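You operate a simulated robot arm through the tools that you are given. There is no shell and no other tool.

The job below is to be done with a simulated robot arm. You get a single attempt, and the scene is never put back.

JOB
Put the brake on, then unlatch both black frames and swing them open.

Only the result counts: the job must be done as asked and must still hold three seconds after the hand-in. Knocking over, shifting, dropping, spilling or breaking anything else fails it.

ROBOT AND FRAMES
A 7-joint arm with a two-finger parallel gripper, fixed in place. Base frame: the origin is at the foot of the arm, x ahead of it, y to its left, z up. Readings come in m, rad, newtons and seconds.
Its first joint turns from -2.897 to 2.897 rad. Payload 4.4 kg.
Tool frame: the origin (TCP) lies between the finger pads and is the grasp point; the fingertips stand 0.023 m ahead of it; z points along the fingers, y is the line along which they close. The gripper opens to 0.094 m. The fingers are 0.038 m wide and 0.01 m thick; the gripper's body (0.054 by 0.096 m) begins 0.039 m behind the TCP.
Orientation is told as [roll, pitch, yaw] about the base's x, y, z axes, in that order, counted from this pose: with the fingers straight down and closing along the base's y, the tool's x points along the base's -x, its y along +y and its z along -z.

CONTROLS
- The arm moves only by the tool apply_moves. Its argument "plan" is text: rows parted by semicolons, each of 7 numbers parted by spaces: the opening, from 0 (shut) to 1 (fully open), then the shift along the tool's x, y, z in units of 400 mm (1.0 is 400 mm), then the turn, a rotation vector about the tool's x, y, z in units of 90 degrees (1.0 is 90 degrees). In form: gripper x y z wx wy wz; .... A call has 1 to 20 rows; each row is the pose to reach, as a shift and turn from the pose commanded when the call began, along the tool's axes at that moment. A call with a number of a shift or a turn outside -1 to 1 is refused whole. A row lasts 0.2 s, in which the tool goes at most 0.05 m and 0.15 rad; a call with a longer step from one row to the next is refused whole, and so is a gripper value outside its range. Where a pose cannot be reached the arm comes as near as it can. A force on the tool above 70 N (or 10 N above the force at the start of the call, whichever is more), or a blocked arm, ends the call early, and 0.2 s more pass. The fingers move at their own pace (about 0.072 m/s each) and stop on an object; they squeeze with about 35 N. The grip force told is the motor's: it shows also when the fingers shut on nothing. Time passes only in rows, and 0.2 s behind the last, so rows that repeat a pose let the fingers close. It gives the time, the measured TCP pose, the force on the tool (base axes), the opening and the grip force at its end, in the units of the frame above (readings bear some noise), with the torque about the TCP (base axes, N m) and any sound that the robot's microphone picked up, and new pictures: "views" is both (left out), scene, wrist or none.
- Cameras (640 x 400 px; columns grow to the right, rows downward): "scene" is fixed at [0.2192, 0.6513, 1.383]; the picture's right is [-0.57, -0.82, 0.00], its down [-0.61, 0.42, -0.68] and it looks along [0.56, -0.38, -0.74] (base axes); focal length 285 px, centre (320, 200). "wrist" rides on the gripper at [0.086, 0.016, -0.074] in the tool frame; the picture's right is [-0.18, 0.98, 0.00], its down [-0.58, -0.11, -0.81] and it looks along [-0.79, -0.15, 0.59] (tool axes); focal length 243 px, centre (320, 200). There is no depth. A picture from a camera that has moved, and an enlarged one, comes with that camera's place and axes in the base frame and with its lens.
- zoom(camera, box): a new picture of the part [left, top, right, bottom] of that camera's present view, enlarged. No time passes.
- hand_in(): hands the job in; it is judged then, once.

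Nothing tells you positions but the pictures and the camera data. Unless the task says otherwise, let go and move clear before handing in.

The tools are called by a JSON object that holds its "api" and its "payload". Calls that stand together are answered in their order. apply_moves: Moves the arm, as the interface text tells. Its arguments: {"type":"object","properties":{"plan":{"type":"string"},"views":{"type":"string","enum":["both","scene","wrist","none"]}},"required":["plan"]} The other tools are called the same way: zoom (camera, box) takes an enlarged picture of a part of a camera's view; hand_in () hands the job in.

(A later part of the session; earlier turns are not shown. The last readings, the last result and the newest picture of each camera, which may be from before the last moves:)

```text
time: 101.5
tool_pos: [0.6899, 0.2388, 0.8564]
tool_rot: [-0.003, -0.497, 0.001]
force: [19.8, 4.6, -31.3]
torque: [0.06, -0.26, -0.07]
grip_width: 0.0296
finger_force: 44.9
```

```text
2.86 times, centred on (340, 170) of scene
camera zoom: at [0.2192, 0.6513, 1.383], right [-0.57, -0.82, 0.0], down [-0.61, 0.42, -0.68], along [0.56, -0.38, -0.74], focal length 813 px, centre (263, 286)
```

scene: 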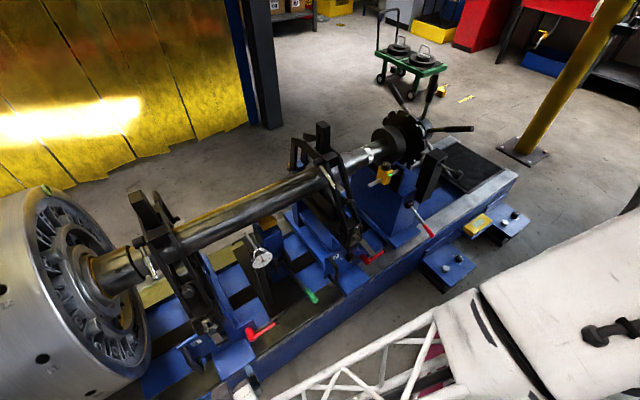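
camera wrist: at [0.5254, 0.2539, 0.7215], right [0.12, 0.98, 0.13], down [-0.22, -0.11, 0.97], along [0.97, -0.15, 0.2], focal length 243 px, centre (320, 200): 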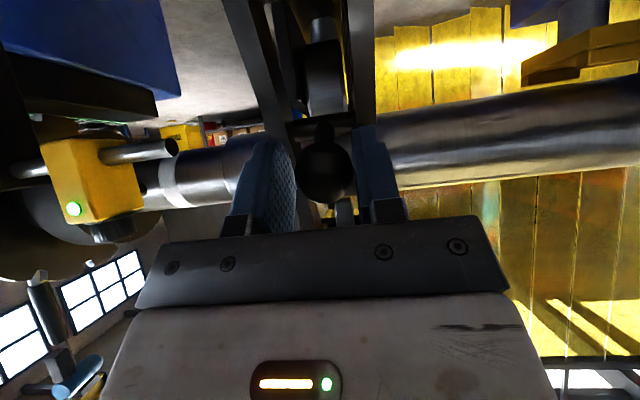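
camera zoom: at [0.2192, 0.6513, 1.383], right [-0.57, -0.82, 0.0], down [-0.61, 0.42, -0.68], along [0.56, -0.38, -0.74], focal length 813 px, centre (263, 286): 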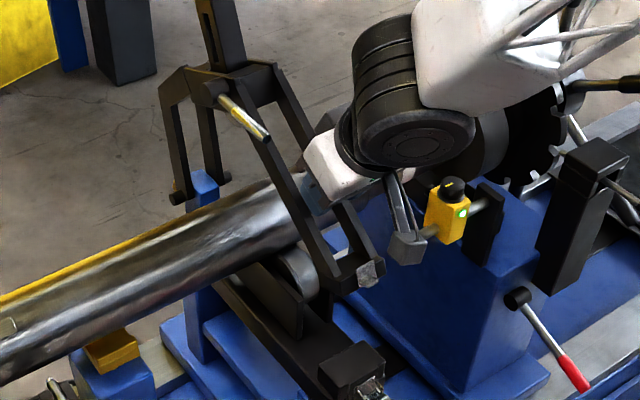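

{"api": "apply_moves", "payload": {"plan": "0.1 -0.035 0 -0.011 0 0.0278 0;0.1 -0.0685 0 -0.025 0 0.0556 0;0.1 -0.103 0 -0.037 0 0.0833 0;0.1 -0.138 0 -0.048 0 0.111 0;0.1 -0.173 0 -0.057 0 0.139 0", "views": "none"}}

{"api": "zoom", "payload": {"camera": "scene", "box": [290, 80, 390, 220]}}

```text
time: 102.7
tool_pos: [0.7418, 0.2398, 0.9123]
tool_rot: [-0.002, -0.28, -0.001]
force: [-16.2, -9.3, 2.3]
torque: [0.09, -0.53, -0.28]
grip_width: 0.0295
finger_force: 45.1
```

```text
2.86 times, centred on (340, 150) of scene
camera zoom: at [0.2192, 0.6513, 1.383], right [-0.57, -0.82, 0.0], down [-0.61, 0.42, -0.68], along [0.56, -0.38, -0.74], focal length 813 px, centre (263, 343)
```

zoom: 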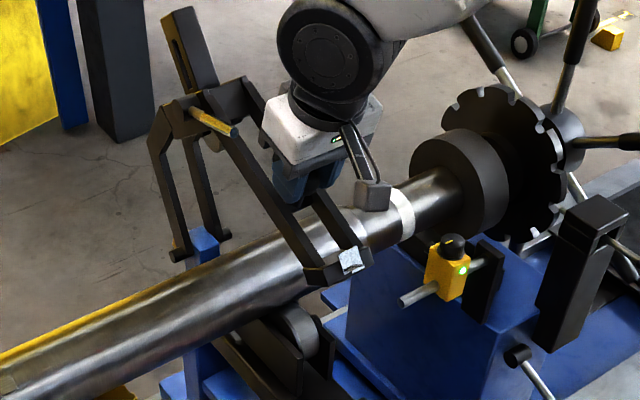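

{"api": "apply_moves", "payload": {"plan": "0.1 -0.034 0 -0.013 0 0.023 0;0.1 -0.0685 0 -0.026 0 0.046 0;0.1 -0.103 0 -0.038 0 0.069 0;0.1 -0.138 0 -0.048 0 0.092 0;0.1 -0.173 0 -0.0565 0 0.115 0", "views": "none"}}

{"api": "zoom", "payload": {"camera": "scene", "box": [290, 60, 390, 200]}}

```text
time: 103.9
tool_pos: [0.8023, 0.2395, 0.9481]
tool_rot: [-0.004, -0.097, 0.001]
force: [-0.6, -43.9, -18.6]
torque: [-0.1, -0.24, 0.28]
grip_width: 0.0294
finger_force: 44.9
```

```text
2.86 times, centred on (340, 130) of scene
camera zoom: at [0.2192, 0.6513, 1.383], right [-0.57, -0.82, 0.0], down [-0.61, 0.42, -0.68], along [0.56, -0.38, -0.74], focal length 813 px, centre (263, 400)
```

zoom: 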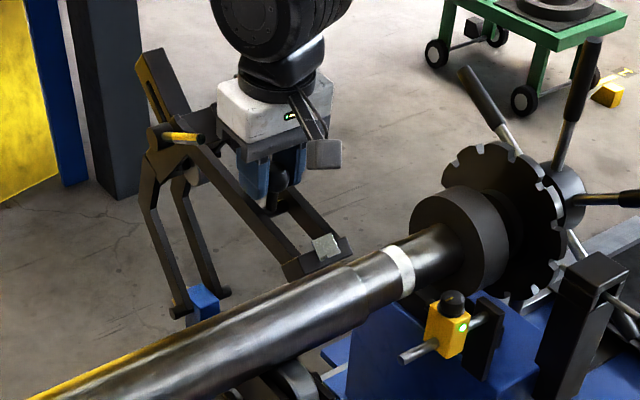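

{"api": "apply_moves", "payload": {"plan": "0.1 -0.032 -0.001 -0.017 0 0.018 0;0.1 -0.066 -0.001 -0.0295 0 0.036 0;0.1 -0.1 -0.001 -0.04 0 0.054 0;0.1 -0.135 -0.001 -0.0495 0 0.072 0;0.1 -0.1705 -0.001 -0.057 0 0.09 0", "views": "none"}}

{"api": "zoom", "payload": {"camera": "scene", "box": [280, 50, 390, 200]}}

```text
time: 105.1
tool_pos: [0.8663, 0.2397, 0.9826]
tool_rot: [-0.001, 0.041, 0.002]
force: [-0.4, -34.6, -10.7]
torque: [-0.25, -0.53, 0.23]
grip_width: 0.0291
finger_force: 44.7
```

```text
2.67 times, centred on (335, 125) of scene
camera zoom: at [0.2192, 0.6513, 1.383], right [-0.57, -0.82, 0.0], down [-0.61, 0.42, -0.68], along [0.56, -0.38, -0.74], focal length 759 px, centre (280, 400)
```

zoom: 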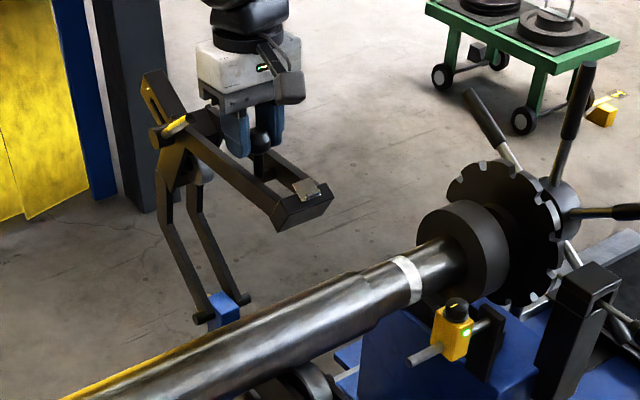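

{"api": "apply_moves", "payload": {"plan": "0.1 -0.037 -0.001 -0.005 0 0.012 0;0.1 -0.072 -0.001 -0.015 0 0.024 0;0.1 -0.108 -0.001 -0.023 0 0.036 0;0.1 -0.144 -0.001 -0.029 0 0.048 0", "views": "none"}}

{"api": "zoom", "payload": {"camera": "scene", "box": [270, 40, 390, 200]}}

```text
time: 106.1
tool_pos: [0.9261, 0.2402, 0.9897]
tool_rot: [-0.003, 0.118, 0.001]
force: [-2.3, -43.6, 15.9]
torque: [-0.25, -0.37, 0.48]
grip_width: 0.0297
finger_force: 37.3
```

```text
2.50 times, centred on (330, 120) of scene
camera zoom: at [0.2192, 0.6513, 1.383], right [-0.57, -0.82, 0.0], down [-0.61, 0.42, -0.68], along [0.56, -0.38, -0.74], focal length 712 px, centre (295, 400)
```

zoom: 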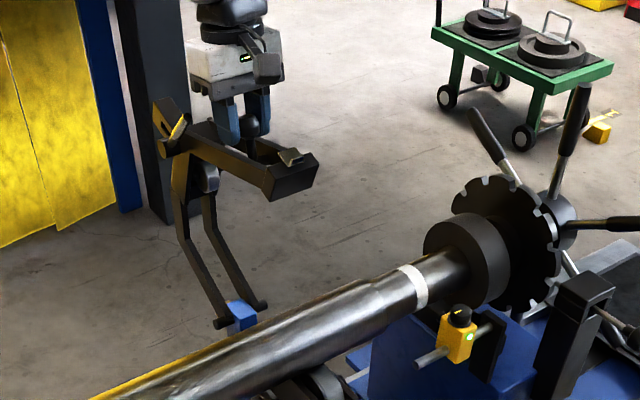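

{"api": "apply_moves", "payload": {"plan": "0.1 -0.035 -0.001 -0.0095 0 0.01 0;0.1 -0.071 -0.001 -0.015 0 0.02 0;0.1 -0.107 -0.001 -0.0195 0 0.03 0;0.1 -0.143 -0.001 -0.022 0 0.04 0", "views": "none"}}

{"api": "zoom", "payload": {"camera": "scene", "box": [260, 30, 390, 190]}}

```text
time: 107.1
tool_pos: [0.9822, 0.2406, 0.9907]
tool_rot: [-0.004, 0.181, 0.001]
force: [1.1, -33.0, 0.1]
torque: [0.03, -0.13, 0.27]
grip_width: 0.0295
finger_force: 45.0
```

```text
2.50 times, centred on (325, 110) of scene
camera zoom: at [0.2192, 0.6513, 1.383], right [-0.57, -0.82, 0.0], down [-0.61, 0.42, -0.68], along [0.56, -0.38, -0.74], focal length 712 px, centre (308, 425)
```

zoom: 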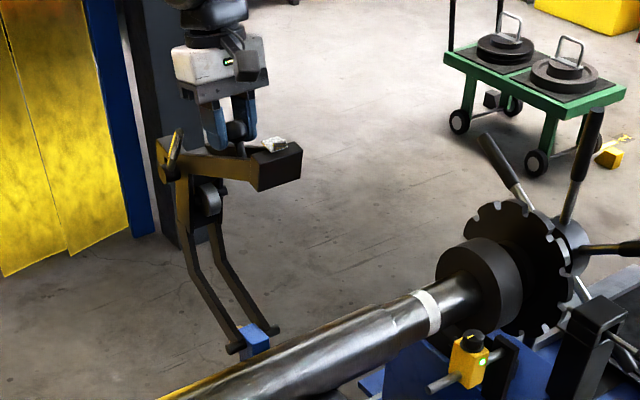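

{"api": "apply_moves", "payload": {"plan": "0.1 -0.036 -0.001 -0.005 0 0.01 0;0.1 -0.072 -0.001 -0.007 0 0.02 0;0.1 -0.108 -0.001 -0.007 0 0.03 0;0.1 -0.145 -0.001 -0.006 0 0.04 0", "views": "none"}}

{"api": "zoom", "payload": {"camera": "scene", "box": [250, 20, 390, 190]}}

```text
time: 108.1
tool_pos: [1.0393, 0.2405, 0.9838]
tool_rot: [-0.003, 0.242, -0.001]
force: [3.1, -24.4, 12.1]
torque: [0.02, 0.95, 0.26]
grip_width: 0.0295
finger_force: 45.3
```

```text
2.35 times, centred on (320, 105) of scene
camera zoom: at [0.2192, 0.6513, 1.383], right [-0.57, -0.82, 0.0], down [-0.61, 0.42, -0.68], along [0.56, -0.38, -0.74], focal length 670 px, centre (320, 424)
```

zoom: 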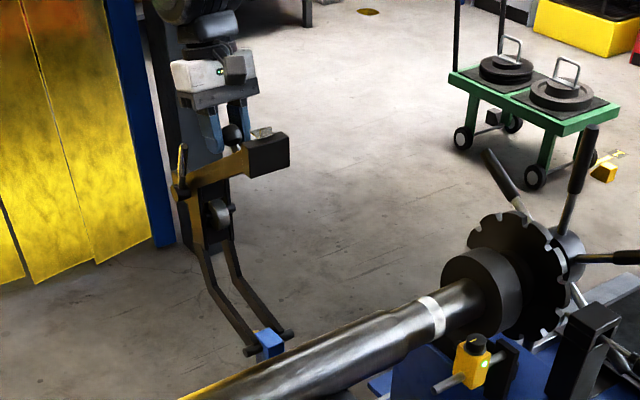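

{"api": "apply_moves", "payload": {"plan": "0.1 -0.036 -0.001 0 0 0.01 0;0.1 -0.072 -0.001 0.0025 0 0.02 0;0.1 -0.1085 -0.001 0.006 0 0.03 0;0.1 -0.144 -0.001 0.0115 0 0.04 0", "views": "none"}}

{"api": "zoom", "payload": {"camera": "scene", "box": [250, 10, 390, 190]}}

```text
time: 109.1
tool_pos: [1.0942, 0.2395, 0.9624]
tool_rot: [-0.003, 0.309, 0.0]
force: [4.9, -4.3, -4.2]
torque: [0.05, -0.06, 0.1]
grip_width: 0.0115
finger_force: 1.8
```

```text
2.22 times, centred on (320, 100) of scene
camera zoom: at [0.2192, 0.6513, 1.383], right [-0.57, -0.82, 0.0], down [-0.61, 0.42, -0.68], along [0.56, -0.38, -0.74], focal length 633 px, centre (320, 422)
```

zoom: 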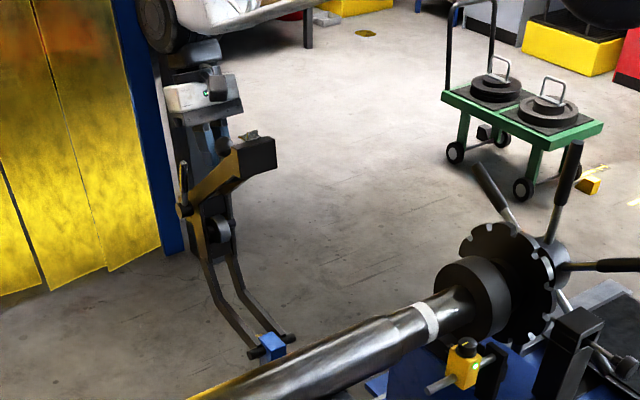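

The ball slipped out as the frame reached its stop (~95–100°). Lifting the tool straight up and checking that the frame stays.

{"api": "apply_moves", "payload": {"plan": "0.1 0.02 0 -0.063 0 0 0;0.1 0.041 0 -0.127 0 0 0;0.1 0.061 0 -0.19 0 0 0;0.1 0.1 0 -0.22 0 0 0", "views": "both"}}

{"api": "zoom", "payload": {"camera": "scene", "box": [250, 10, 390, 190]}}

```text
time: 110.1
tool_pos: [1.0848, 0.2391, 1.0606]
tool_rot: [-0.004, 0.308, 0.001]
force: [-0.4, 0.6, -0.6]
torque: [-0.03, 0.03, 0.03]
grip_width: 0.0092
finger_force: 0.1
camera wrist: at [1.023, 0.2553, 1.1567], right [0.18, 0.98, -0.06], down [0.8, -0.11, 0.59], along [0.58, -0.15, -0.8], focal length 243 px, centre (320, 200)
```

scene: 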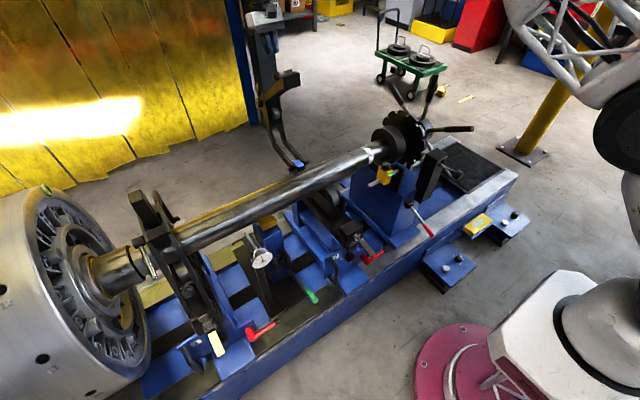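
wrist: 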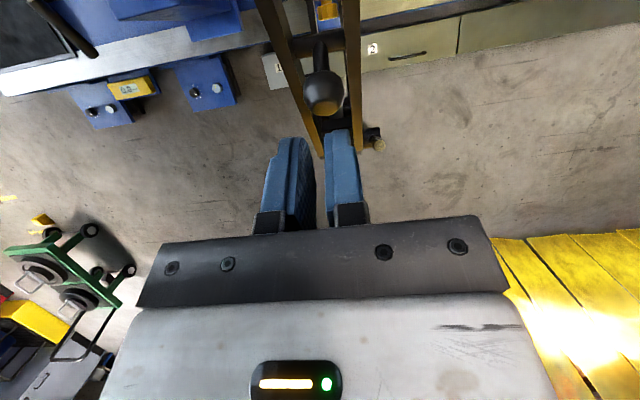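

```text
2.22 times, centred on (320, 100) of scene
camera zoom: at [0.2192, 0.6513, 1.383], right [-0.57, -0.82, 0.0], down [-0.61, 0.42, -0.68], along [0.56, -0.38, -0.74], focal length 633 px, centre (320, 422)
```

zoom: 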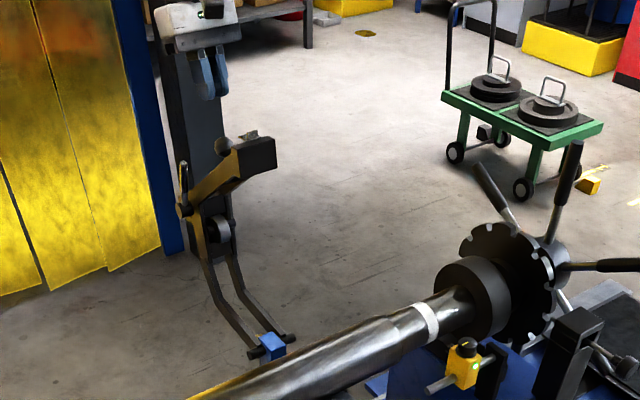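

Frame 2 stays open at its stop. Now I withdraw over the shaft and return to the front for frame 1.

{"api": "apply_moves", "payload": {"plan": "0.1 0.1 0 -0.02 0 -0.03 0;0.1 0.2 0 0 0 -0.07 0;0.3 0.31 0 0.03 0 -0.11 0;0.6 0.42 0 0.06 0 -0.15 0;1 0.53 0 0.08 0 -0.2 0;1 0.64 0 0.1 0 -0.25 0;1 0.74 0 0.12 0 -0.3 0;1 0.84 0 0.135 0 -0.35 0;1 0.94 0 0.145 0 -0.387 0", "views": "none"}}

{"api": "apply_moves", "payload": {"plan": "1 0.1 0.03 0 0 -0.03 0;1 0.2 0.07 0 0 -0.07 0;1 0.3 0.12 0.02 0 -0.1 0;1 0.4 0.16 0.05 0 -0.14 0;1 0.48 0.24 0.1 0 -0.18 0;1 0.5 0.34 0.14 0 -0.22 0", "views": "both"}}

```text
time: 112.1
tool_pos: [0.7075, 0.2396, 1.1129]
tool_rot: [-0.005, -0.302, 0.001]
force: [0.7, 0.6, -0.6]
torque: [-0.01, -0.01, -0.02]
grip_width: 0.0943
finger_force: 0.0
```

```text
time: 113.5
tool_pos: [0.5324, 0.376, 1.0045]
tool_rot: [-0.005, -0.651, 0.003]
force: [0.3, 0.2, 0.8]
torque: [0.01, -0.01, 0.01]
grip_width: 0.0941
finger_force: 0.1
camera wrist: at [0.4174, 0.3913, 1.0104], right [0.15, 0.98, 0.11], down [-0.02, -0.11, 0.99], along [0.99, -0.15, 0.01], focal length 243 px, centre (320, 200)
```

scene: 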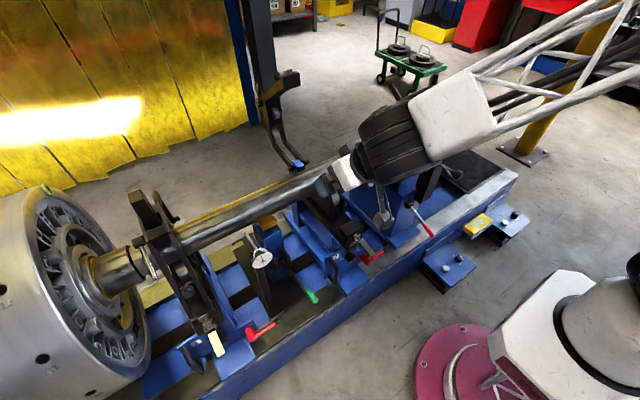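
wrist: 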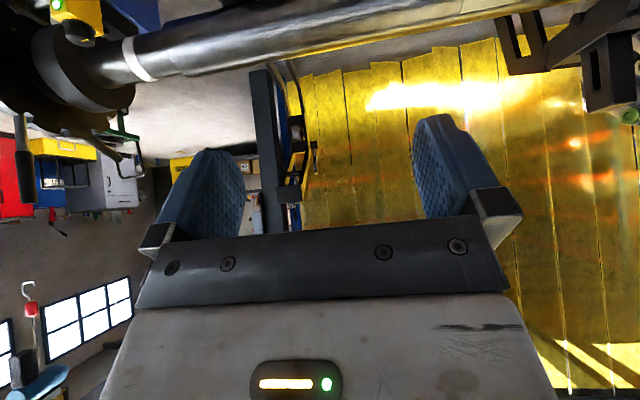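

{"api": "apply_moves", "payload": {"plan": "1 0.08 0.04 0.05 0 -0.012 0;1 0.16 0.09 0.1 0 -0.025 0;1 0.23 0.16 0.145 0 -0.037 0;1 0.29 0.24 0.185 0 -0.05 0;1 0.34 0.33 0.22 0 -0.062 0;1 0.38 0.43 0.245 0 -0.075 0;1 0.41 0.53 0.262 0 -0.09 0;1 0.43 0.64 0.275 0 -0.1 0;1 0.439 0.75 0.279 0 -0.11 0;1 0.439 0.84 0.279 0 -0.12 0;1 0.439 0.915 0.279 0 -0.1254 0", "views": "wrist"}}

{"api": "zoom", "payload": {"camera": "wrist", "box": [220, 0, 420, 200]}}

{"api": "zoom", "payload": {"camera": "scene", "box": [150, 250, 250, 350]}}

```text
time: 115.9
tool_pos: [0.458, 0.7387, 0.8114]
tool_rot: [-0.007, -0.846, 0.005]
force: [-0.2, 0.2, -0.2]
torque: [0.0, 0.03, 0.01]
grip_width: 0.0939
finger_force: 0.0
camera wrist: at [0.3439, 0.7544, 0.7947], right [0.12, 0.98, 0.13], down [-0.22, -0.1, 0.97], along [0.97, -0.15, 0.2], focal length 243 px, centre (320, 200)
```

wrist: 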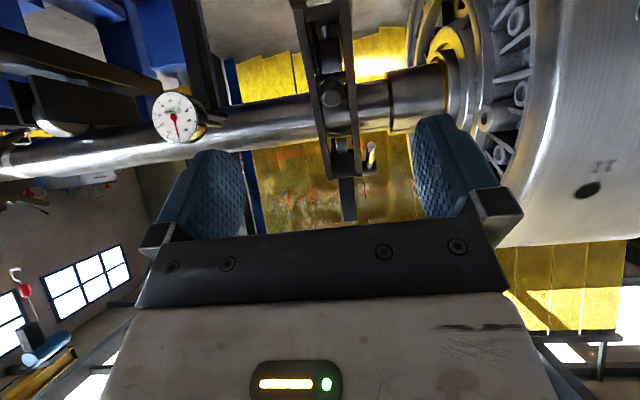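

```text
2.00 times, centred on (320, 100) of wrist
camera zoom: at [0.3439, 0.7544, 0.7947], right [0.12, 0.98, 0.13], down [-0.22, -0.1, 0.97], along [0.97, -0.15, 0.2], focal length 485 px, centre (320, 400)
```

zoom: 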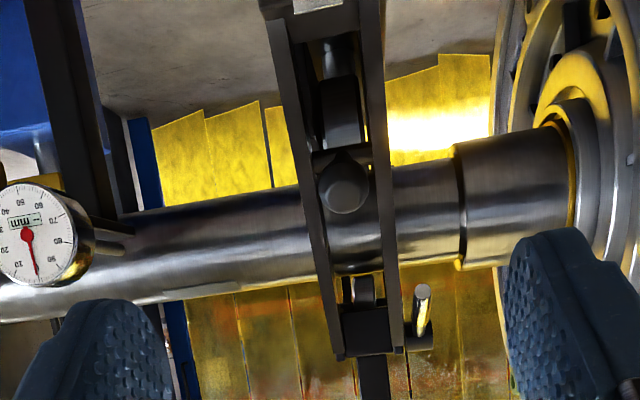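

```text
4.00 times, centred on (200, 300) of scene
camera zoom: at [0.2192, 0.6513, 1.383], right [-0.57, -0.82, 0.0], down [-0.61, 0.42, -0.68], along [0.56, -0.38, -0.74], focal length 1139 px, centre (800, -200)
```

zoom: 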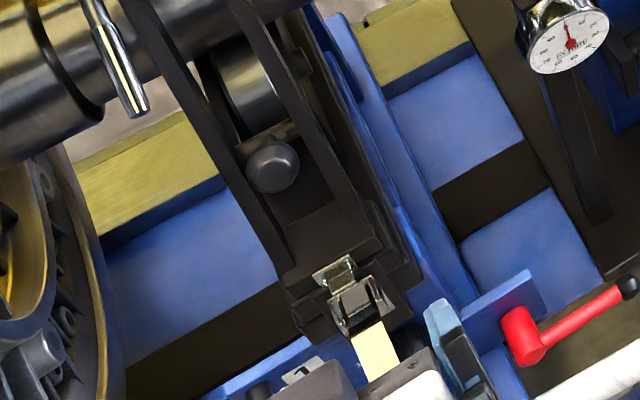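

{"api": "apply_moves", "payload": {"plan": "0.8 -0.06 0 0.08 0 0 0;0.6 -0.12 0 0.15 0 0 0;0.6 -0.1635 0 0.22 0 0 0;0.6 -0.1635 0 0.312 0 0 0", "views": "wrist"}}

{"api": "zoom", "payload": {"camera": "wrist", "box": [240, 80, 400, 230]}}

```text
time: 116.9
tool_pos: [0.5968, 0.741, 0.7776]
tool_rot: [-0.004, -0.845, 0.005]
force: [0.4, -0.1, 0.1]
torque: [0.03, 0.07, 0.01]
grip_width: 0.0563
finger_force: 0.0
camera wrist: at [0.483, 0.757, 0.7617], right [0.12, 0.98, 0.14], down [-0.22, -0.11, 0.97], along [0.97, -0.15, 0.2], focal length 243 px, centre (320, 200)
```

wrist: 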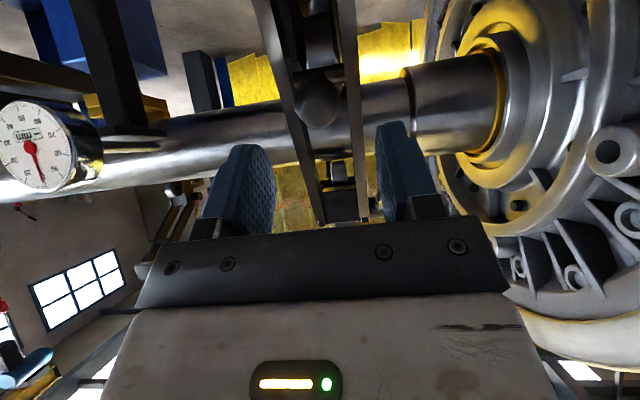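

```text
2.67 times, centred on (320, 155) of wrist
camera zoom: at [0.483, 0.757, 0.7617], right [0.12, 0.98, 0.14], down [-0.22, -0.11, 0.97], along [0.97, -0.15, 0.2], focal length 647 px, centre (320, 320)
```

zoom: 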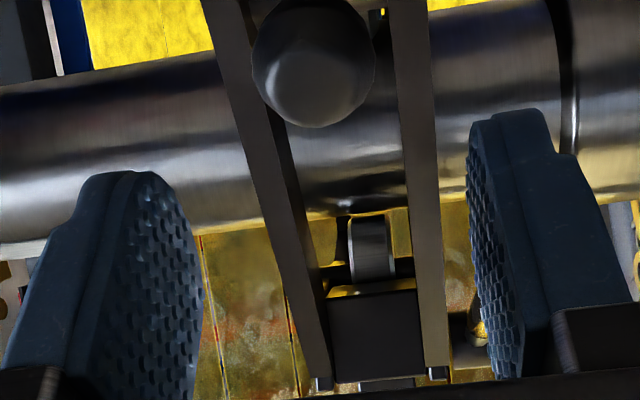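

{"api": "apply_moves", "payload": {"plan": "0.6 0 -0.003 0.05 0 0 0;0.55 0 -0.0043 0.1 0 0 0;0.5 0 -0.0043 0.143 0 0 0;0.38 0 -0.0043 0.143 0 0 0;0.34 0 -0.0043 0.143 0 0 0", "views": "wrist"}}

```text
time: 118.1
tool_pos: [0.6389, 0.7402, 0.7367]
tool_rot: [-0.005, -0.844, 0.007]
force: [-0.3, -0.6, 0.2]
torque: [-0.03, 0.01, -0.03]
grip_width: 0.0319
finger_force: 0.2
camera wrist: at [0.5247, 0.7552, 0.72], right [0.12, 0.98, 0.13], down [-0.22, -0.11, 0.97], along [0.97, -0.15, 0.2], focal length 243 px, centre (320, 200)
```

wrist: 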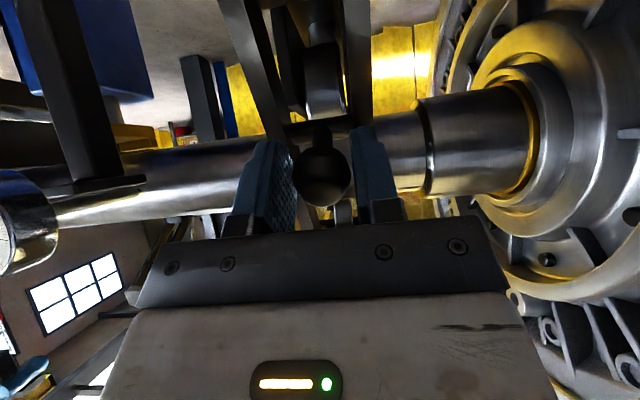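

Well centred. Closing on ball 1.

{"api": "apply_moves", "payload": {"plan": "0.3 0 0 0 0 0 0;0.27 0 0 0 0 0 0;0.2 0 0 0 0 0 0", "views": "none"}}

```text
time: 118.9
tool_pos: [0.6387, 0.7405, 0.7355]
tool_rot: [-0.004, -0.844, 0.004]
force: [4.4, 8.0, -4.4]
torque: [0.05, 0.08, 0.05]
grip_width: 0.0294
finger_force: 45.7
```

{"api": "apply_moves", "payload": {"plan": "0.1 -0.032 0 -0.017 0 0.0278 0;0.1 -0.065 0 -0.032 0 0.0556 0;0.1 -0.0985 0 -0.046 0 0.0833 0;0.1 -0.132 0 -0.058 0 0.111 0", "views": "none"}}

{"api": "zoom", "payload": {"camera": "scene", "box": [110, 180, 270, 360]}}

```text
time: 119.9
tool_pos: [0.6559, 0.7401, 0.7919]
tool_rot: [-0.002, -0.67, 0.002]
force: [-14.5, 19.9, -11.5]
torque: [0.05, -0.58, 0.08]
grip_width: 0.0296
finger_force: 45.3
```

```text
2.22 times, centred on (190, 270) of scene
camera zoom: at [0.2192, 0.6513, 1.383], right [-0.57, -0.82, 0.0], down [-0.61, 0.42, -0.68], along [0.56, -0.38, -0.74], focal length 633 px, centre (609, 44)
```

zoom: 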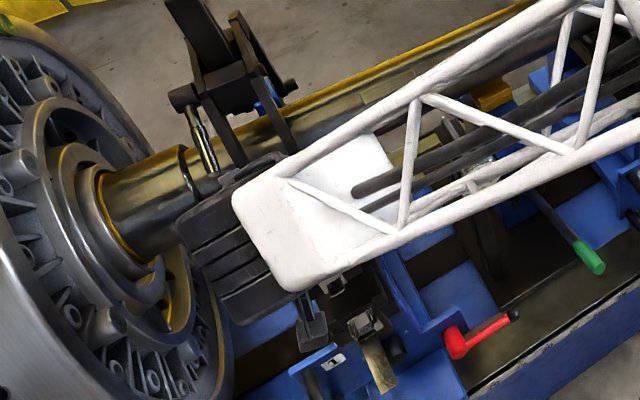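

{"api": "apply_moves", "payload": {"plan": "0.1 -0.0325 0 -0.016 0 0.0278 0;0.1 -0.0655 0 -0.031 0 0.0556 0;0.1 -0.0995 0 -0.0445 0 0.0833 0;0.1 -0.1335 0 -0.0565 0 0.111 0;0.1 -0.168 0 -0.067 0 0.139 0", "views": "none"}}

{"api": "zoom", "payload": {"camera": "scene", "box": [100, 160, 260, 340]}}

```text
time: 121.1
tool_pos: [0.6942, 0.7393, 0.8544]
tool_rot: [-0.005, -0.454, 0.002]
force: [-27.5, 5.3, 4.3]
torque: [-0.02, -0.59, 0.06]
grip_width: 0.0298
finger_force: 44.7
```

```text
2.22 times, centred on (180, 250) of scene
camera zoom: at [0.2192, 0.6513, 1.383], right [-0.57, -0.82, 0.0], down [-0.61, 0.42, -0.68], along [0.56, -0.38, -0.74], focal length 633 px, centre (631, 89)
```

zoom: 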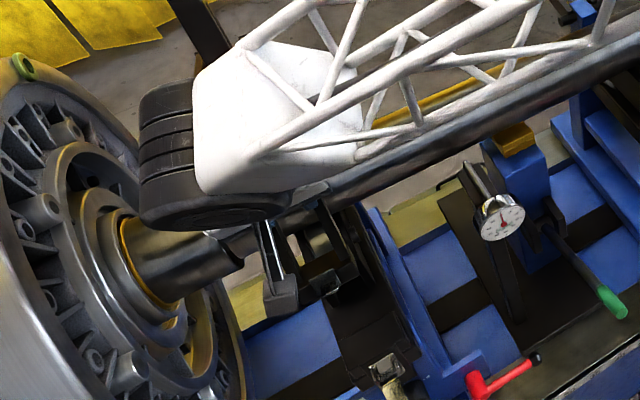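

{"api": "apply_moves", "payload": {"plan": "0.1 -0.031 0 -0.02 0 0.0278 0;0.1 -0.064 0 -0.035 0 0.0556 0;0.1 -0.0975 0 -0.048 0 0.0833 0;0.1 -0.132 0 -0.0605 0 0.111 0;0.1 -0.1665 0 -0.071 0 0.135 0", "views": "none"}}

{"api": "zoom", "payload": {"camera": "scene", "box": [90, 140, 250, 320]}}

```text
time: 122.3
tool_pos: [0.7431, 0.7396, 0.91]
tool_rot: [-0.004, -0.237, 0.001]
force: [-18.6, 22.2, 1.0]
torque: [0.15, -0.02, -0.02]
grip_width: 0.0297
finger_force: 45.5
```

```text
2.22 times, centred on (170, 230) of scene
camera zoom: at [0.2192, 0.6513, 1.383], right [-0.57, -0.82, 0.0], down [-0.61, 0.42, -0.68], along [0.56, -0.38, -0.74], focal length 633 px, centre (653, 133)
```

zoom: 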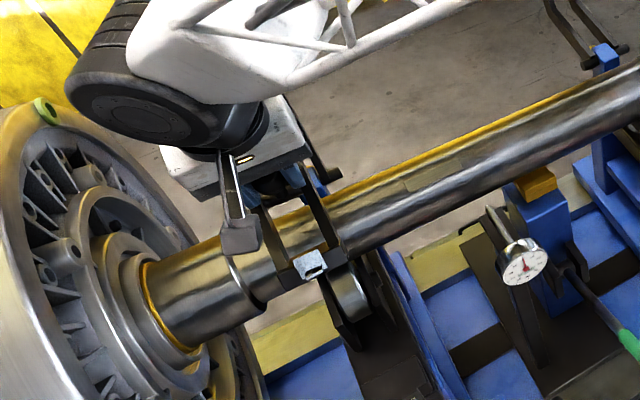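

{"api": "apply_moves", "payload": {"plan": "0.1 -0.032 0 -0.0165 0 0.02 0;0.1 -0.0655 0 -0.031 0 0.04 0;0.1 -0.099 0 -0.0445 0 0.06 0;0.1 -0.1335 0 -0.056 0 0.08 0;0.1 -0.168 0 -0.0665 0 0.1 0", "views": "none"}}

{"api": "zoom", "payload": {"camera": "scene", "box": [80, 110, 260, 300]}}

```text
time: 123.5
tool_pos: [0.8006, 0.7401, 0.9514]
tool_rot: [-0.004, -0.084, 0.0]
force: [-17.6, 1.3, 16.7]
torque: [-0.03, -0.56, -0.01]
grip_width: 0.0295
finger_force: 44.7
```

```text
2.11 times, centred on (170, 205) of scene
camera zoom: at [0.2192, 0.6513, 1.383], right [-0.57, -0.82, 0.0], down [-0.61, 0.42, -0.68], along [0.56, -0.38, -0.74], focal length 599 px, centre (636, 190)
```

zoom: 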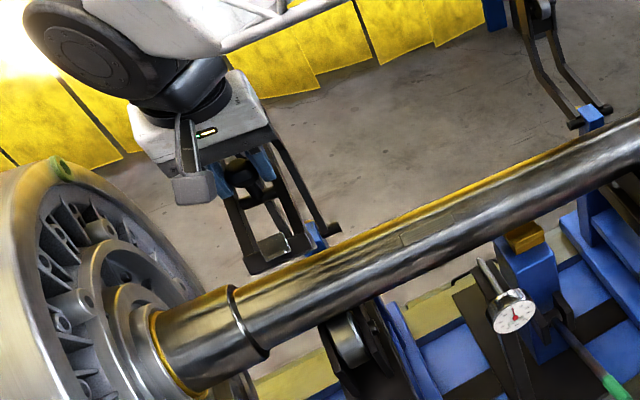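

{"api": "apply_moves", "payload": {"plan": "0.1 -0.0335 0 -0.014 0 0.012 0;0.1 -0.0675 0 -0.0265 0 0.024 0;0.1 -0.102 0 -0.0375 0 0.036 0;0.1 -0.137 0 -0.0475 0 0.048 0;0.1 -0.172 0 -0.0555 0 0.06 0", "views": "none"}}

{"api": "zoom", "payload": {"camera": "scene", "box": [70, 90, 260, 290]}}

```text
time: 124.7
tool_pos: [0.8673, 0.7398, 0.9769]
tool_rot: [-0.006, 0.012, 0.001]
force: [-5.4, 15.8, -4.1]
torque: [0.1, 0.3, -0.04]
grip_width: 0.0296
finger_force: 45.3
```

```text
2.00 times, centred on (165, 190) of scene
camera zoom: at [0.2192, 0.6513, 1.383], right [-0.57, -0.82, 0.0], down [-0.61, 0.42, -0.68], along [0.56, -0.38, -0.74], focal length 569 px, centre (630, 220)
```

zoom: 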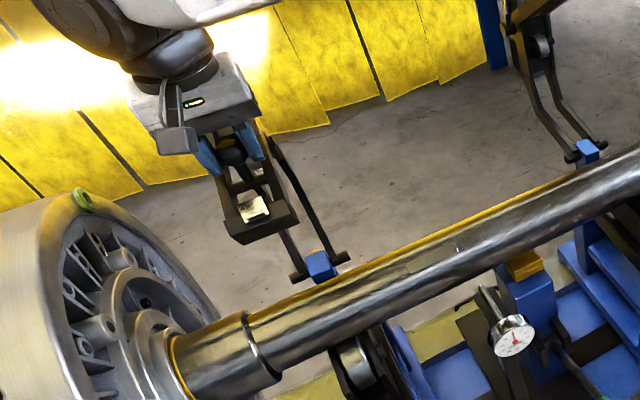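

{"api": "apply_moves", "payload": {"plan": "0.1 -0.0355 0 -0.015 0 0.012 0;0.1 -0.071 0 -0.023 0 0.024 0;0.1 -0.1065 0 -0.03 0 0.036 0;0.1 -0.142 0 -0.0355 0 0.048 0;0.1 -0.178 0 -0.039 0 0.06 0", "views": "none"}}

{"api": "zoom", "payload": {"camera": "scene", "box": [60, 70, 260, 280]}}

```text
time: 125.9
tool_pos: [0.9369, 0.7388, 0.9918]
tool_rot: [-0.003, 0.105, 0.003]
force: [-3.1, 39.8, -9.6]
torque: [-0.09, 0.52, -0.16]
grip_width: 0.0295
finger_force: 45.0
```

```text
1.90 times, centred on (160, 175) of scene
camera zoom: at [0.2192, 0.6513, 1.383], right [-0.57, -0.82, 0.0], down [-0.61, 0.42, -0.68], along [0.56, -0.38, -0.74], focal length 542 px, centre (625, 248)
```

zoom: 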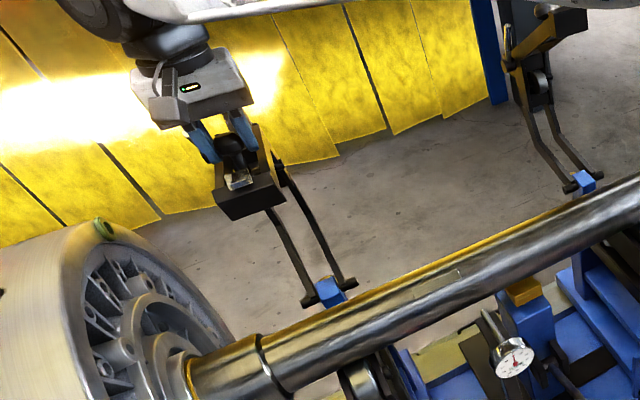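

{"api": "apply_moves", "payload": {"plan": "0.1 -0.036 0.001 -0.006 0 0.01 0;0.1 -0.072 0.001 -0.01 0 0.02 0;0.1 -0.1085 0.001 -0.0125 0 0.03 0;0.1 -0.145 0.001 -0.0135 0 0.04 0;0.1 -0.181 0.001 -0.013 0 0.05 0", "views": "none"}}

{"api": "zoom", "payload": {"camera": "scene", "box": [60, 50, 260, 270]}}

```text
time: 127.1
tool_pos: [1.01, 0.739, 0.9921]
tool_rot: [-0.002, 0.183, 0.002]
force: [1.5, 50.7, 1.0]
torque: [0.49, 0.09, -0.38]
grip_width: 0.0298
finger_force: 45.6
```

```text
1.82 times, centred on (160, 160) of scene
camera zoom: at [0.2192, 0.6513, 1.383], right [-0.57, -0.82, 0.0], down [-0.61, 0.42, -0.68], along [0.56, -0.38, -0.74], focal length 518 px, centre (611, 273)
```

zoom: 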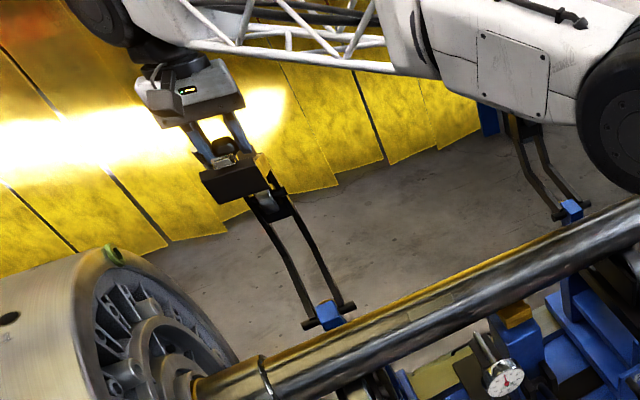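

{"api": "apply_moves", "payload": {"plan": "0.1 -0.036 0.002 0.002 0 0.01 0;0.1 -0.073 0.003 0.003 0 0.02 0;0.1 -0.091 0.003 0.004 0 0.025 0", "views": "none"}}

{"api": "zoom", "payload": {"camera": "scene", "box": [60, 40, 260, 260]}}

```text
time: 128.0
tool_pos: [1.0307, 0.7405, 0.9921]
tool_rot: [0.003, 0.214, 0.005]
force: [3.1, 47.6, 1.9]
torque: [0.28, 0.06, -0.17]
grip_width: 0.0306
finger_force: 23.5
out of reach, approached as far as the arm can: row 2, 3
stopped in row 3: the force on the tool passed its limit at 93 N (the readings are from after the stop); the commanded pose is now the measured one
```

```text
1.82 times, centred on (160, 150) of scene
camera zoom: at [0.2192, 0.6513, 1.383], right [-0.57, -0.82, 0.0], down [-0.61, 0.42, -0.68], along [0.56, -0.38, -0.74], focal length 518 px, centre (611, 291)
```

zoom: 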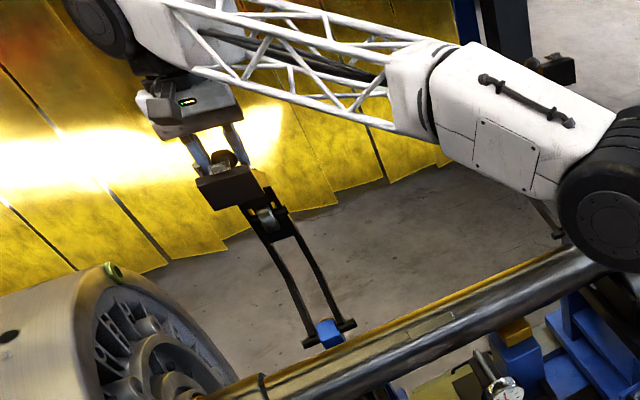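

The arm is at full stretch with frame 1 at ≈88°, well past its balance point, so it should rest back on its stop when released. Opening the gripper.

{"api": "apply_moves", "payload": {"plan": "0.4 0 0 0 0 0 0;0.6 0 0 0 0 0 0;0.6 0 0 0 0 0 0", "views": "none"}}

{"api": "zoom", "payload": {"camera": "scene", "box": [60, 40, 260, 260]}}

```text
time: 128.8
tool_pos: [1.0347, 0.7353, 0.9924]
tool_rot: [0.001, 0.214, 0.002]
force: [18.2, -2.8, 12.2]
torque: [0.26, -0.08, -0.52]
grip_width: 0.0552
finger_force: 0.0
```

```text
1.82 times, centred on (160, 150) of scene
camera zoom: at [0.2192, 0.6513, 1.383], right [-0.57, -0.82, 0.0], down [-0.61, 0.42, -0.68], along [0.56, -0.38, -0.74], focal length 518 px, centre (611, 291)
```

zoom: 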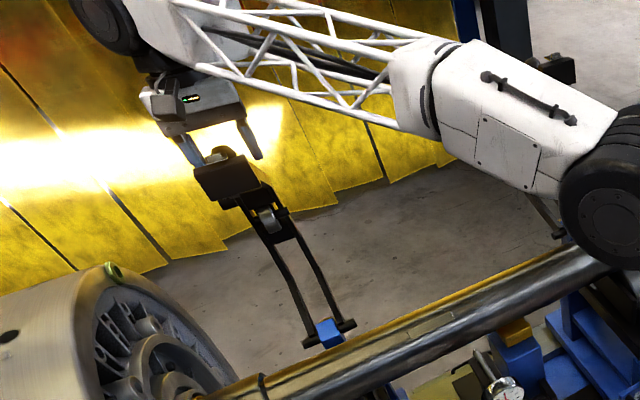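

The frame now leans against the tool slightly. Lifting straight up to free it.

{"api": "apply_moves", "payload": {"plan": "0.6 0.008 0 -0.037 0 0 0;0.6 0.016 0 -0.074 0 0 0;0.6 0.025 0 -0.11 0 0 0", "views": "wrist"}}

{"api": "zoom", "payload": {"camera": "scene", "box": [60, 40, 260, 260]}}

```text
time: 129.6
tool_pos: [1.025, 0.7307, 1.0277]
tool_rot: [0.002, 0.215, 0.003]
force: [-0.3, -0.9, -0.1]
torque: [0.03, -0.03, -0.01]
grip_width: 0.0564
finger_force: 0.1
out of reach, approached as far as the arm can: row 2, 3
camera wrist: at [0.956, 0.7456, 1.1175], right [0.18, 0.98, -0.04], down [0.74, -0.11, 0.66], along [0.65, -0.15, -0.75], focal length 243 px, centre (320, 200)
```

wrist: 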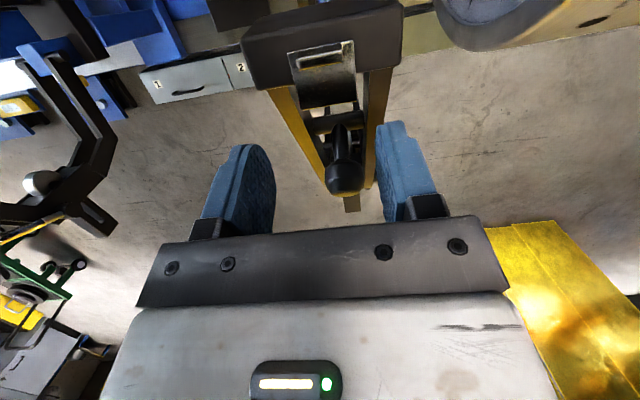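

```text
1.82 times, centred on (160, 150) of scene
camera zoom: at [0.2192, 0.6513, 1.383], right [-0.57, -0.82, 0.0], down [-0.61, 0.42, -0.68], along [0.56, -0.38, -0.74], focal length 518 px, centre (611, 291)
```

zoom: 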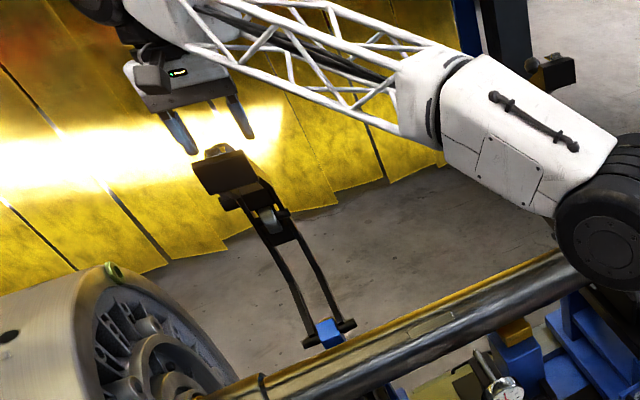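

The tool is free and frame 1 stays. The keeper end sits just in front of the fingers, so I rise while tilting the wrist back before withdrawing.

{"api": "apply_moves", "payload": {"plan": "0.6 0.01 0 -0.03 0 -0.04 0;0.6 0.025 0 -0.06 0 -0.08 0;0.6 0.04 0 -0.09 0 -0.12 0;0.6 0.063 0 -0.125 0 -0.16 0", "views": "wrist"}}

{"api": "zoom", "payload": {"camera": "scene", "box": [60, 40, 260, 260]}}

```text
time: 130.6
tool_pos: [1.0178, 0.7334, 1.082]
tool_rot: [-0.001, -0.034, 0.0]
force: [0.0, -0.5, 0.4]
torque: [-0.02, 0.04, 0.0]
grip_width: 0.0563
finger_force: 0.1
out of reach, approached as far as the arm can: row 4
camera wrist: at [0.9275, 0.7488, 1.1523], right [0.18, 0.98, 0.01], down [0.55, -0.11, 0.83], along [0.81, -0.15, -0.56], focal length 243 px, centre (320, 200)
```

wrist: 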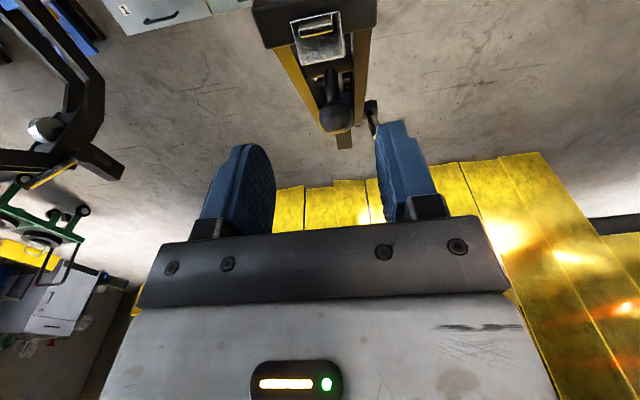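

```text
1.82 times, centred on (160, 150) of scene
camera zoom: at [0.2192, 0.6513, 1.383], right [-0.57, -0.82, 0.0], down [-0.61, 0.42, -0.68], along [0.56, -0.38, -0.74], focal length 518 px, centre (611, 291)
```

zoom: 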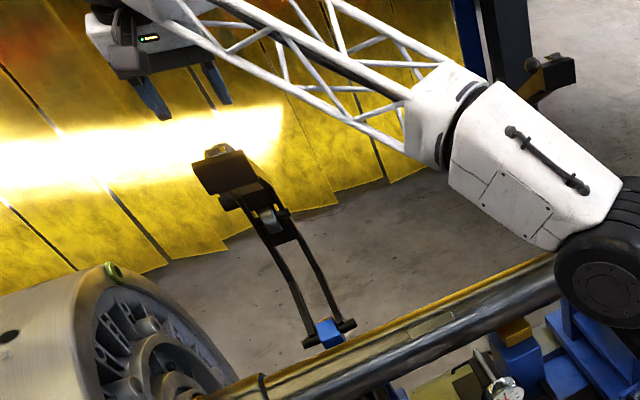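

Clear above frame 1, and both frames rest on their back stops (~98° open). Withdrawing the arm to the front, high.

{"api": "apply_moves", "payload": {"plan": "0.6 0.06 0 -0.06 0 0 0;0.6 0.13 -0.01 -0.1 0 0 0;0.6 0.23 -0.02 -0.125 0 0 0;0.6 0.33 -0.04 -0.125 0 0 0;0.6 0.43 -0.06 -0.125 0 0 0;0.6 0.53 -0.08 -0.125 0 0 0;0.6 0.63 -0.1 -0.125 0 0 0;0.6 0.73 -0.12 -0.125 0 0 0;0.6 0.83 -0.14 -0.125 0 0 0;0.6 0.93 -0.16 -0.125 0 0 0", "views": "none"}}

{"api": "apply_moves", "payload": {"plan": "0.6 0.1 -0.05 0 0 0 0;0.6 0.2 -0.1 0 0 0 0;0.6 0.3 -0.15 0 0 0 0;0.6 0.4 -0.2 0 0 0 0;0.6 0.5 -0.25 0 0 0 0", "views": "both"}}

```text
time: 132.2
tool_pos: [0.8517, 0.7708, 0.7887]
tool_rot: [-0.118, 0.079, -0.012]
force: [-4.8, 3.2, 34.3]
torque: [1.57, 0.97, 0.01]
grip_width: 0.0569
finger_force: 0.6
out of reach, approached as far as the arm can: row 1, 2, 3, 4
stopped in row 8: the force on the tool passed its limit at 334 N (the readings are from after the stop); the commanded pose is now the measured one
```

```text
time: 132.7
tool_pos: [0.8327, 0.7535, 0.8009]
tool_rot: [-0.105, 0.066, -0.02]
force: [1.0, 1.6, 5.8]
torque: [0.19, 0.09, -0.02]
grip_width: 0.0565
finger_force: 0.2
stopped in row 1: the force on the tool passed its limit at 178 N (the readings are from after the stop); the commanded pose is now the measured one
camera wrist: at [0.7512, 0.7781, 0.878], right [0.2, 0.97, -0.12], down [0.63, -0.04, 0.77], along [0.75, -0.23, -0.62], focal length 243 px, centre (320, 200)
```

scene: 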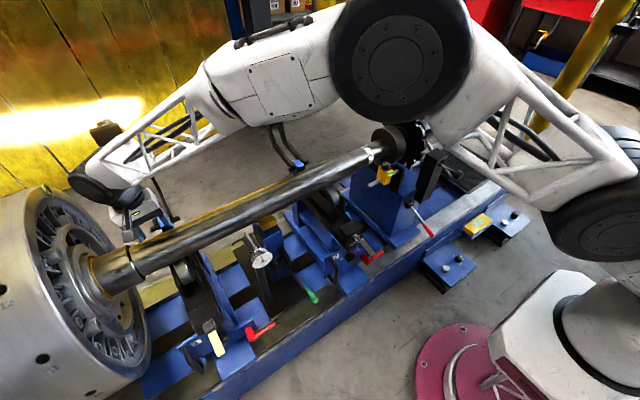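
wrist: 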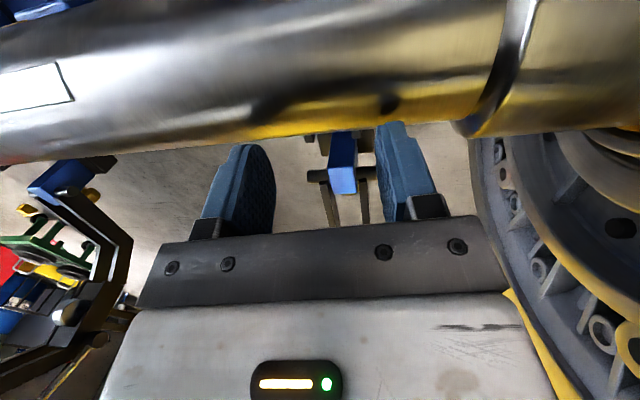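

The arm made an uncommanded swing near full stretch and bumped the shaft. Now I carefully raise the tool in small steps and then inspect everything.

{"api": "apply_moves", "payload": {"plan": "0.6 0 0 -0.04 0 0 0;0.6 0 0 -0.08 0 0 0", "views": "both"}}

```text
time: 133.2
tool_pos: [0.8342, 0.7568, 0.831]
tool_rot: [-0.107, 0.065, -0.02]
force: [-0.8, -0.6, 0.0]
torque: [0.01, 0.0, 0.0]
grip_width: 0.0565
finger_force: 0.1
camera wrist: at [0.7525, 0.7824, 0.9089], right [0.2, 0.97, -0.12], down [0.63, -0.04, 0.77], along [0.75, -0.23, -0.62], focal length 243 px, centre (320, 200)
```

scene: 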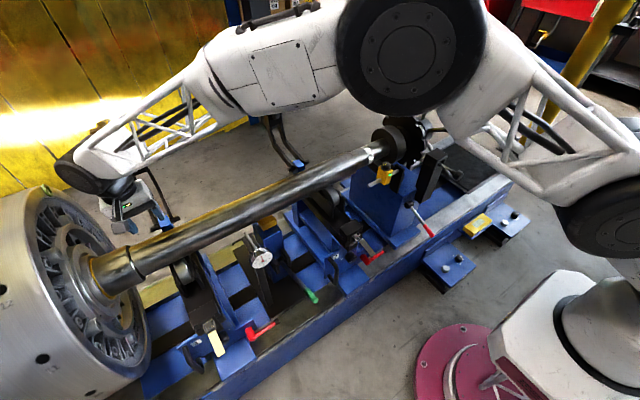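
wrist: 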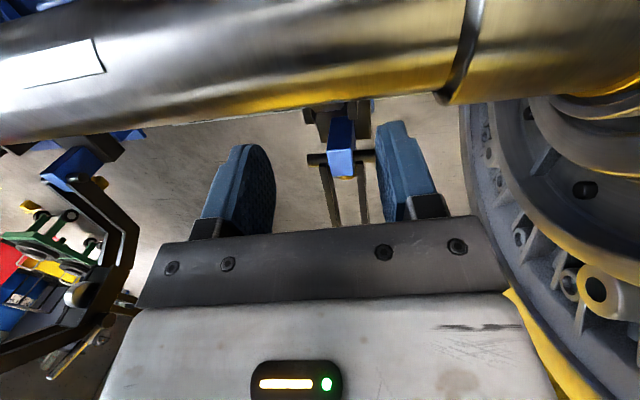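

{"api": "apply_moves", "payload": {"plan": "0.6 0.01 0 -0.08 0 0 0;0.6 0.02 0 -0.16 0 0 0;0.6 0.04 0 -0.24 0 0 0", "views": "none"}}

{"api": "apply_moves", "payload": {"plan": "0.6 0.03 0 -0.08 -0.02 0 0;0.6 0.06 0 -0.16 -0.04 0 0;0.6 0.1 0 -0.24 -0.065 0 0", "views": "both"}}

```text
time: 134.1
tool_pos: [0.8265, 0.7679, 0.9276]
tool_rot: [-0.108, 0.068, -0.021]
force: [0.9, 0.2, -0.6]
torque: [0.0, -0.01, -0.02]
grip_width: 0.0566
finger_force: 0.0
```

```text
time: 134.8
tool_pos: [0.7921, 0.7749, 1.0263]
tool_rot: [-0.005, 0.067, -0.021]
force: [0.5, -0.5, -0.9]
torque: [0.0, 0.03, -0.02]
grip_width: 0.0564
finger_force: 0.0
camera wrist: at [0.7106, 0.7925, 1.1051], right [0.2, 0.98, -0.02], down [0.63, -0.12, 0.77], along [0.75, -0.17, -0.64], focal length 243 px, centre (320, 200)
```

scene: 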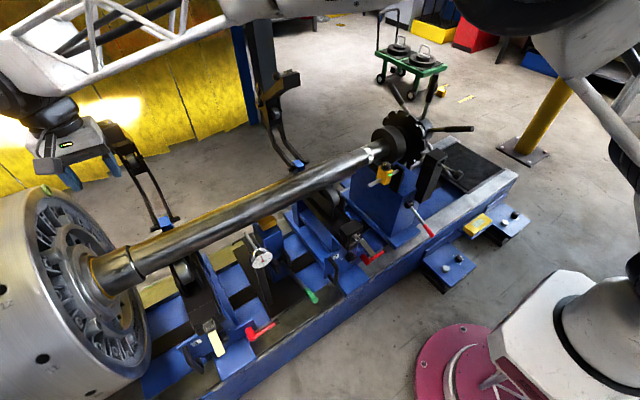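
wrist: 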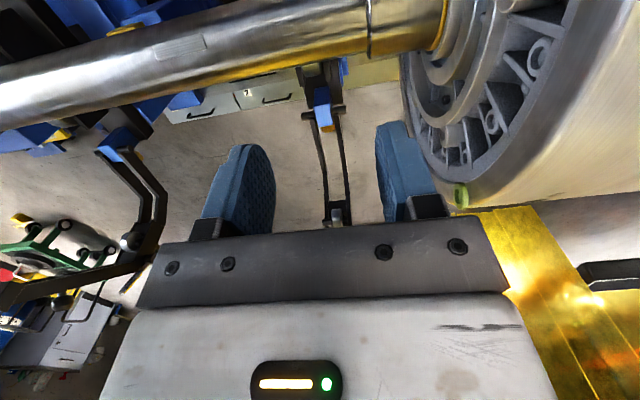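

Everything still looks in place. Continuing to withdraw toward the front in moderate steps.

{"api": "apply_moves", "payload": {"plan": "0.6 0.05 -0.06 -0.04 0 0 0;0.6 0.1 -0.12 -0.08 0 0 0;0.6 0.16 -0.19 -0.1 0 0 0;0.6 0.22 -0.26 -0.1 0 0 0", "views": "none"}}

{"api": "apply_moves", "payload": {"plan": "0.6 0.06 -0.08 0 0 0 0;0.6 0.12 -0.16 0 0 0 0;0.6 0.18 -0.24 0 0 0 0;0.6 0.24 -0.32 0 0 0 0;0.6 0.3 -0.4 0 0 0 0", "views": "both"}}

```text
time: 135.8
tool_pos: [0.7042, 0.6767, 1.0741]
tool_rot: [-0.004, 0.066, -0.021]
force: [0.6, -0.2, -1.1]
torque: [-0.05, 0.05, 0.0]
grip_width: 0.0566
finger_force: 0.0
```

```text
time: 137.1
tool_pos: [0.5811, 0.5213, 1.0808]
tool_rot: [-0.007, 0.069, -0.021]
force: [0.3, 0.5, 0.4]
torque: [-0.02, -0.05, 0.02]
grip_width: 0.0563
finger_force: 0.1
camera wrist: at [0.499, 0.5388, 1.16], right [0.2, 0.98, -0.02], down [0.63, -0.12, 0.77], along [0.75, -0.17, -0.64], focal length 243 px, centre (320, 200)
```

scene: 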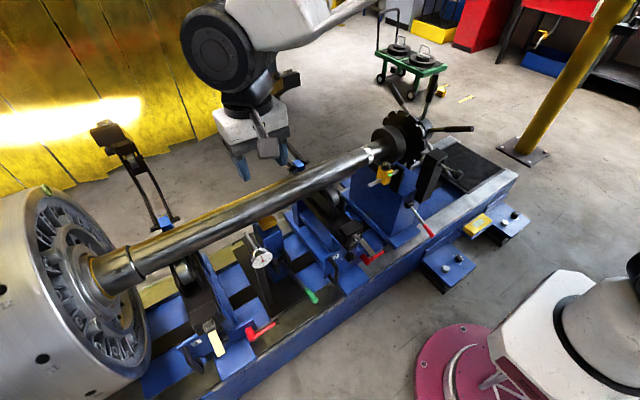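
wrist: 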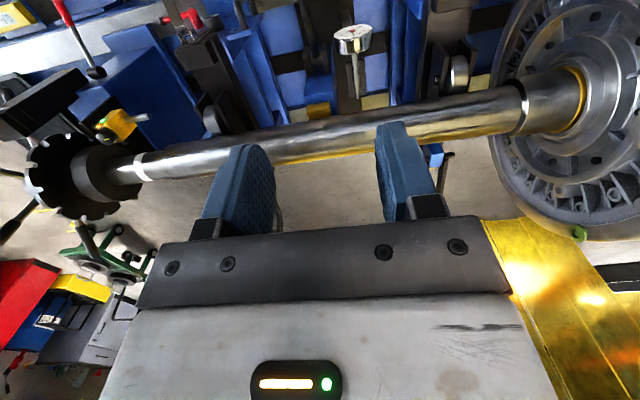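

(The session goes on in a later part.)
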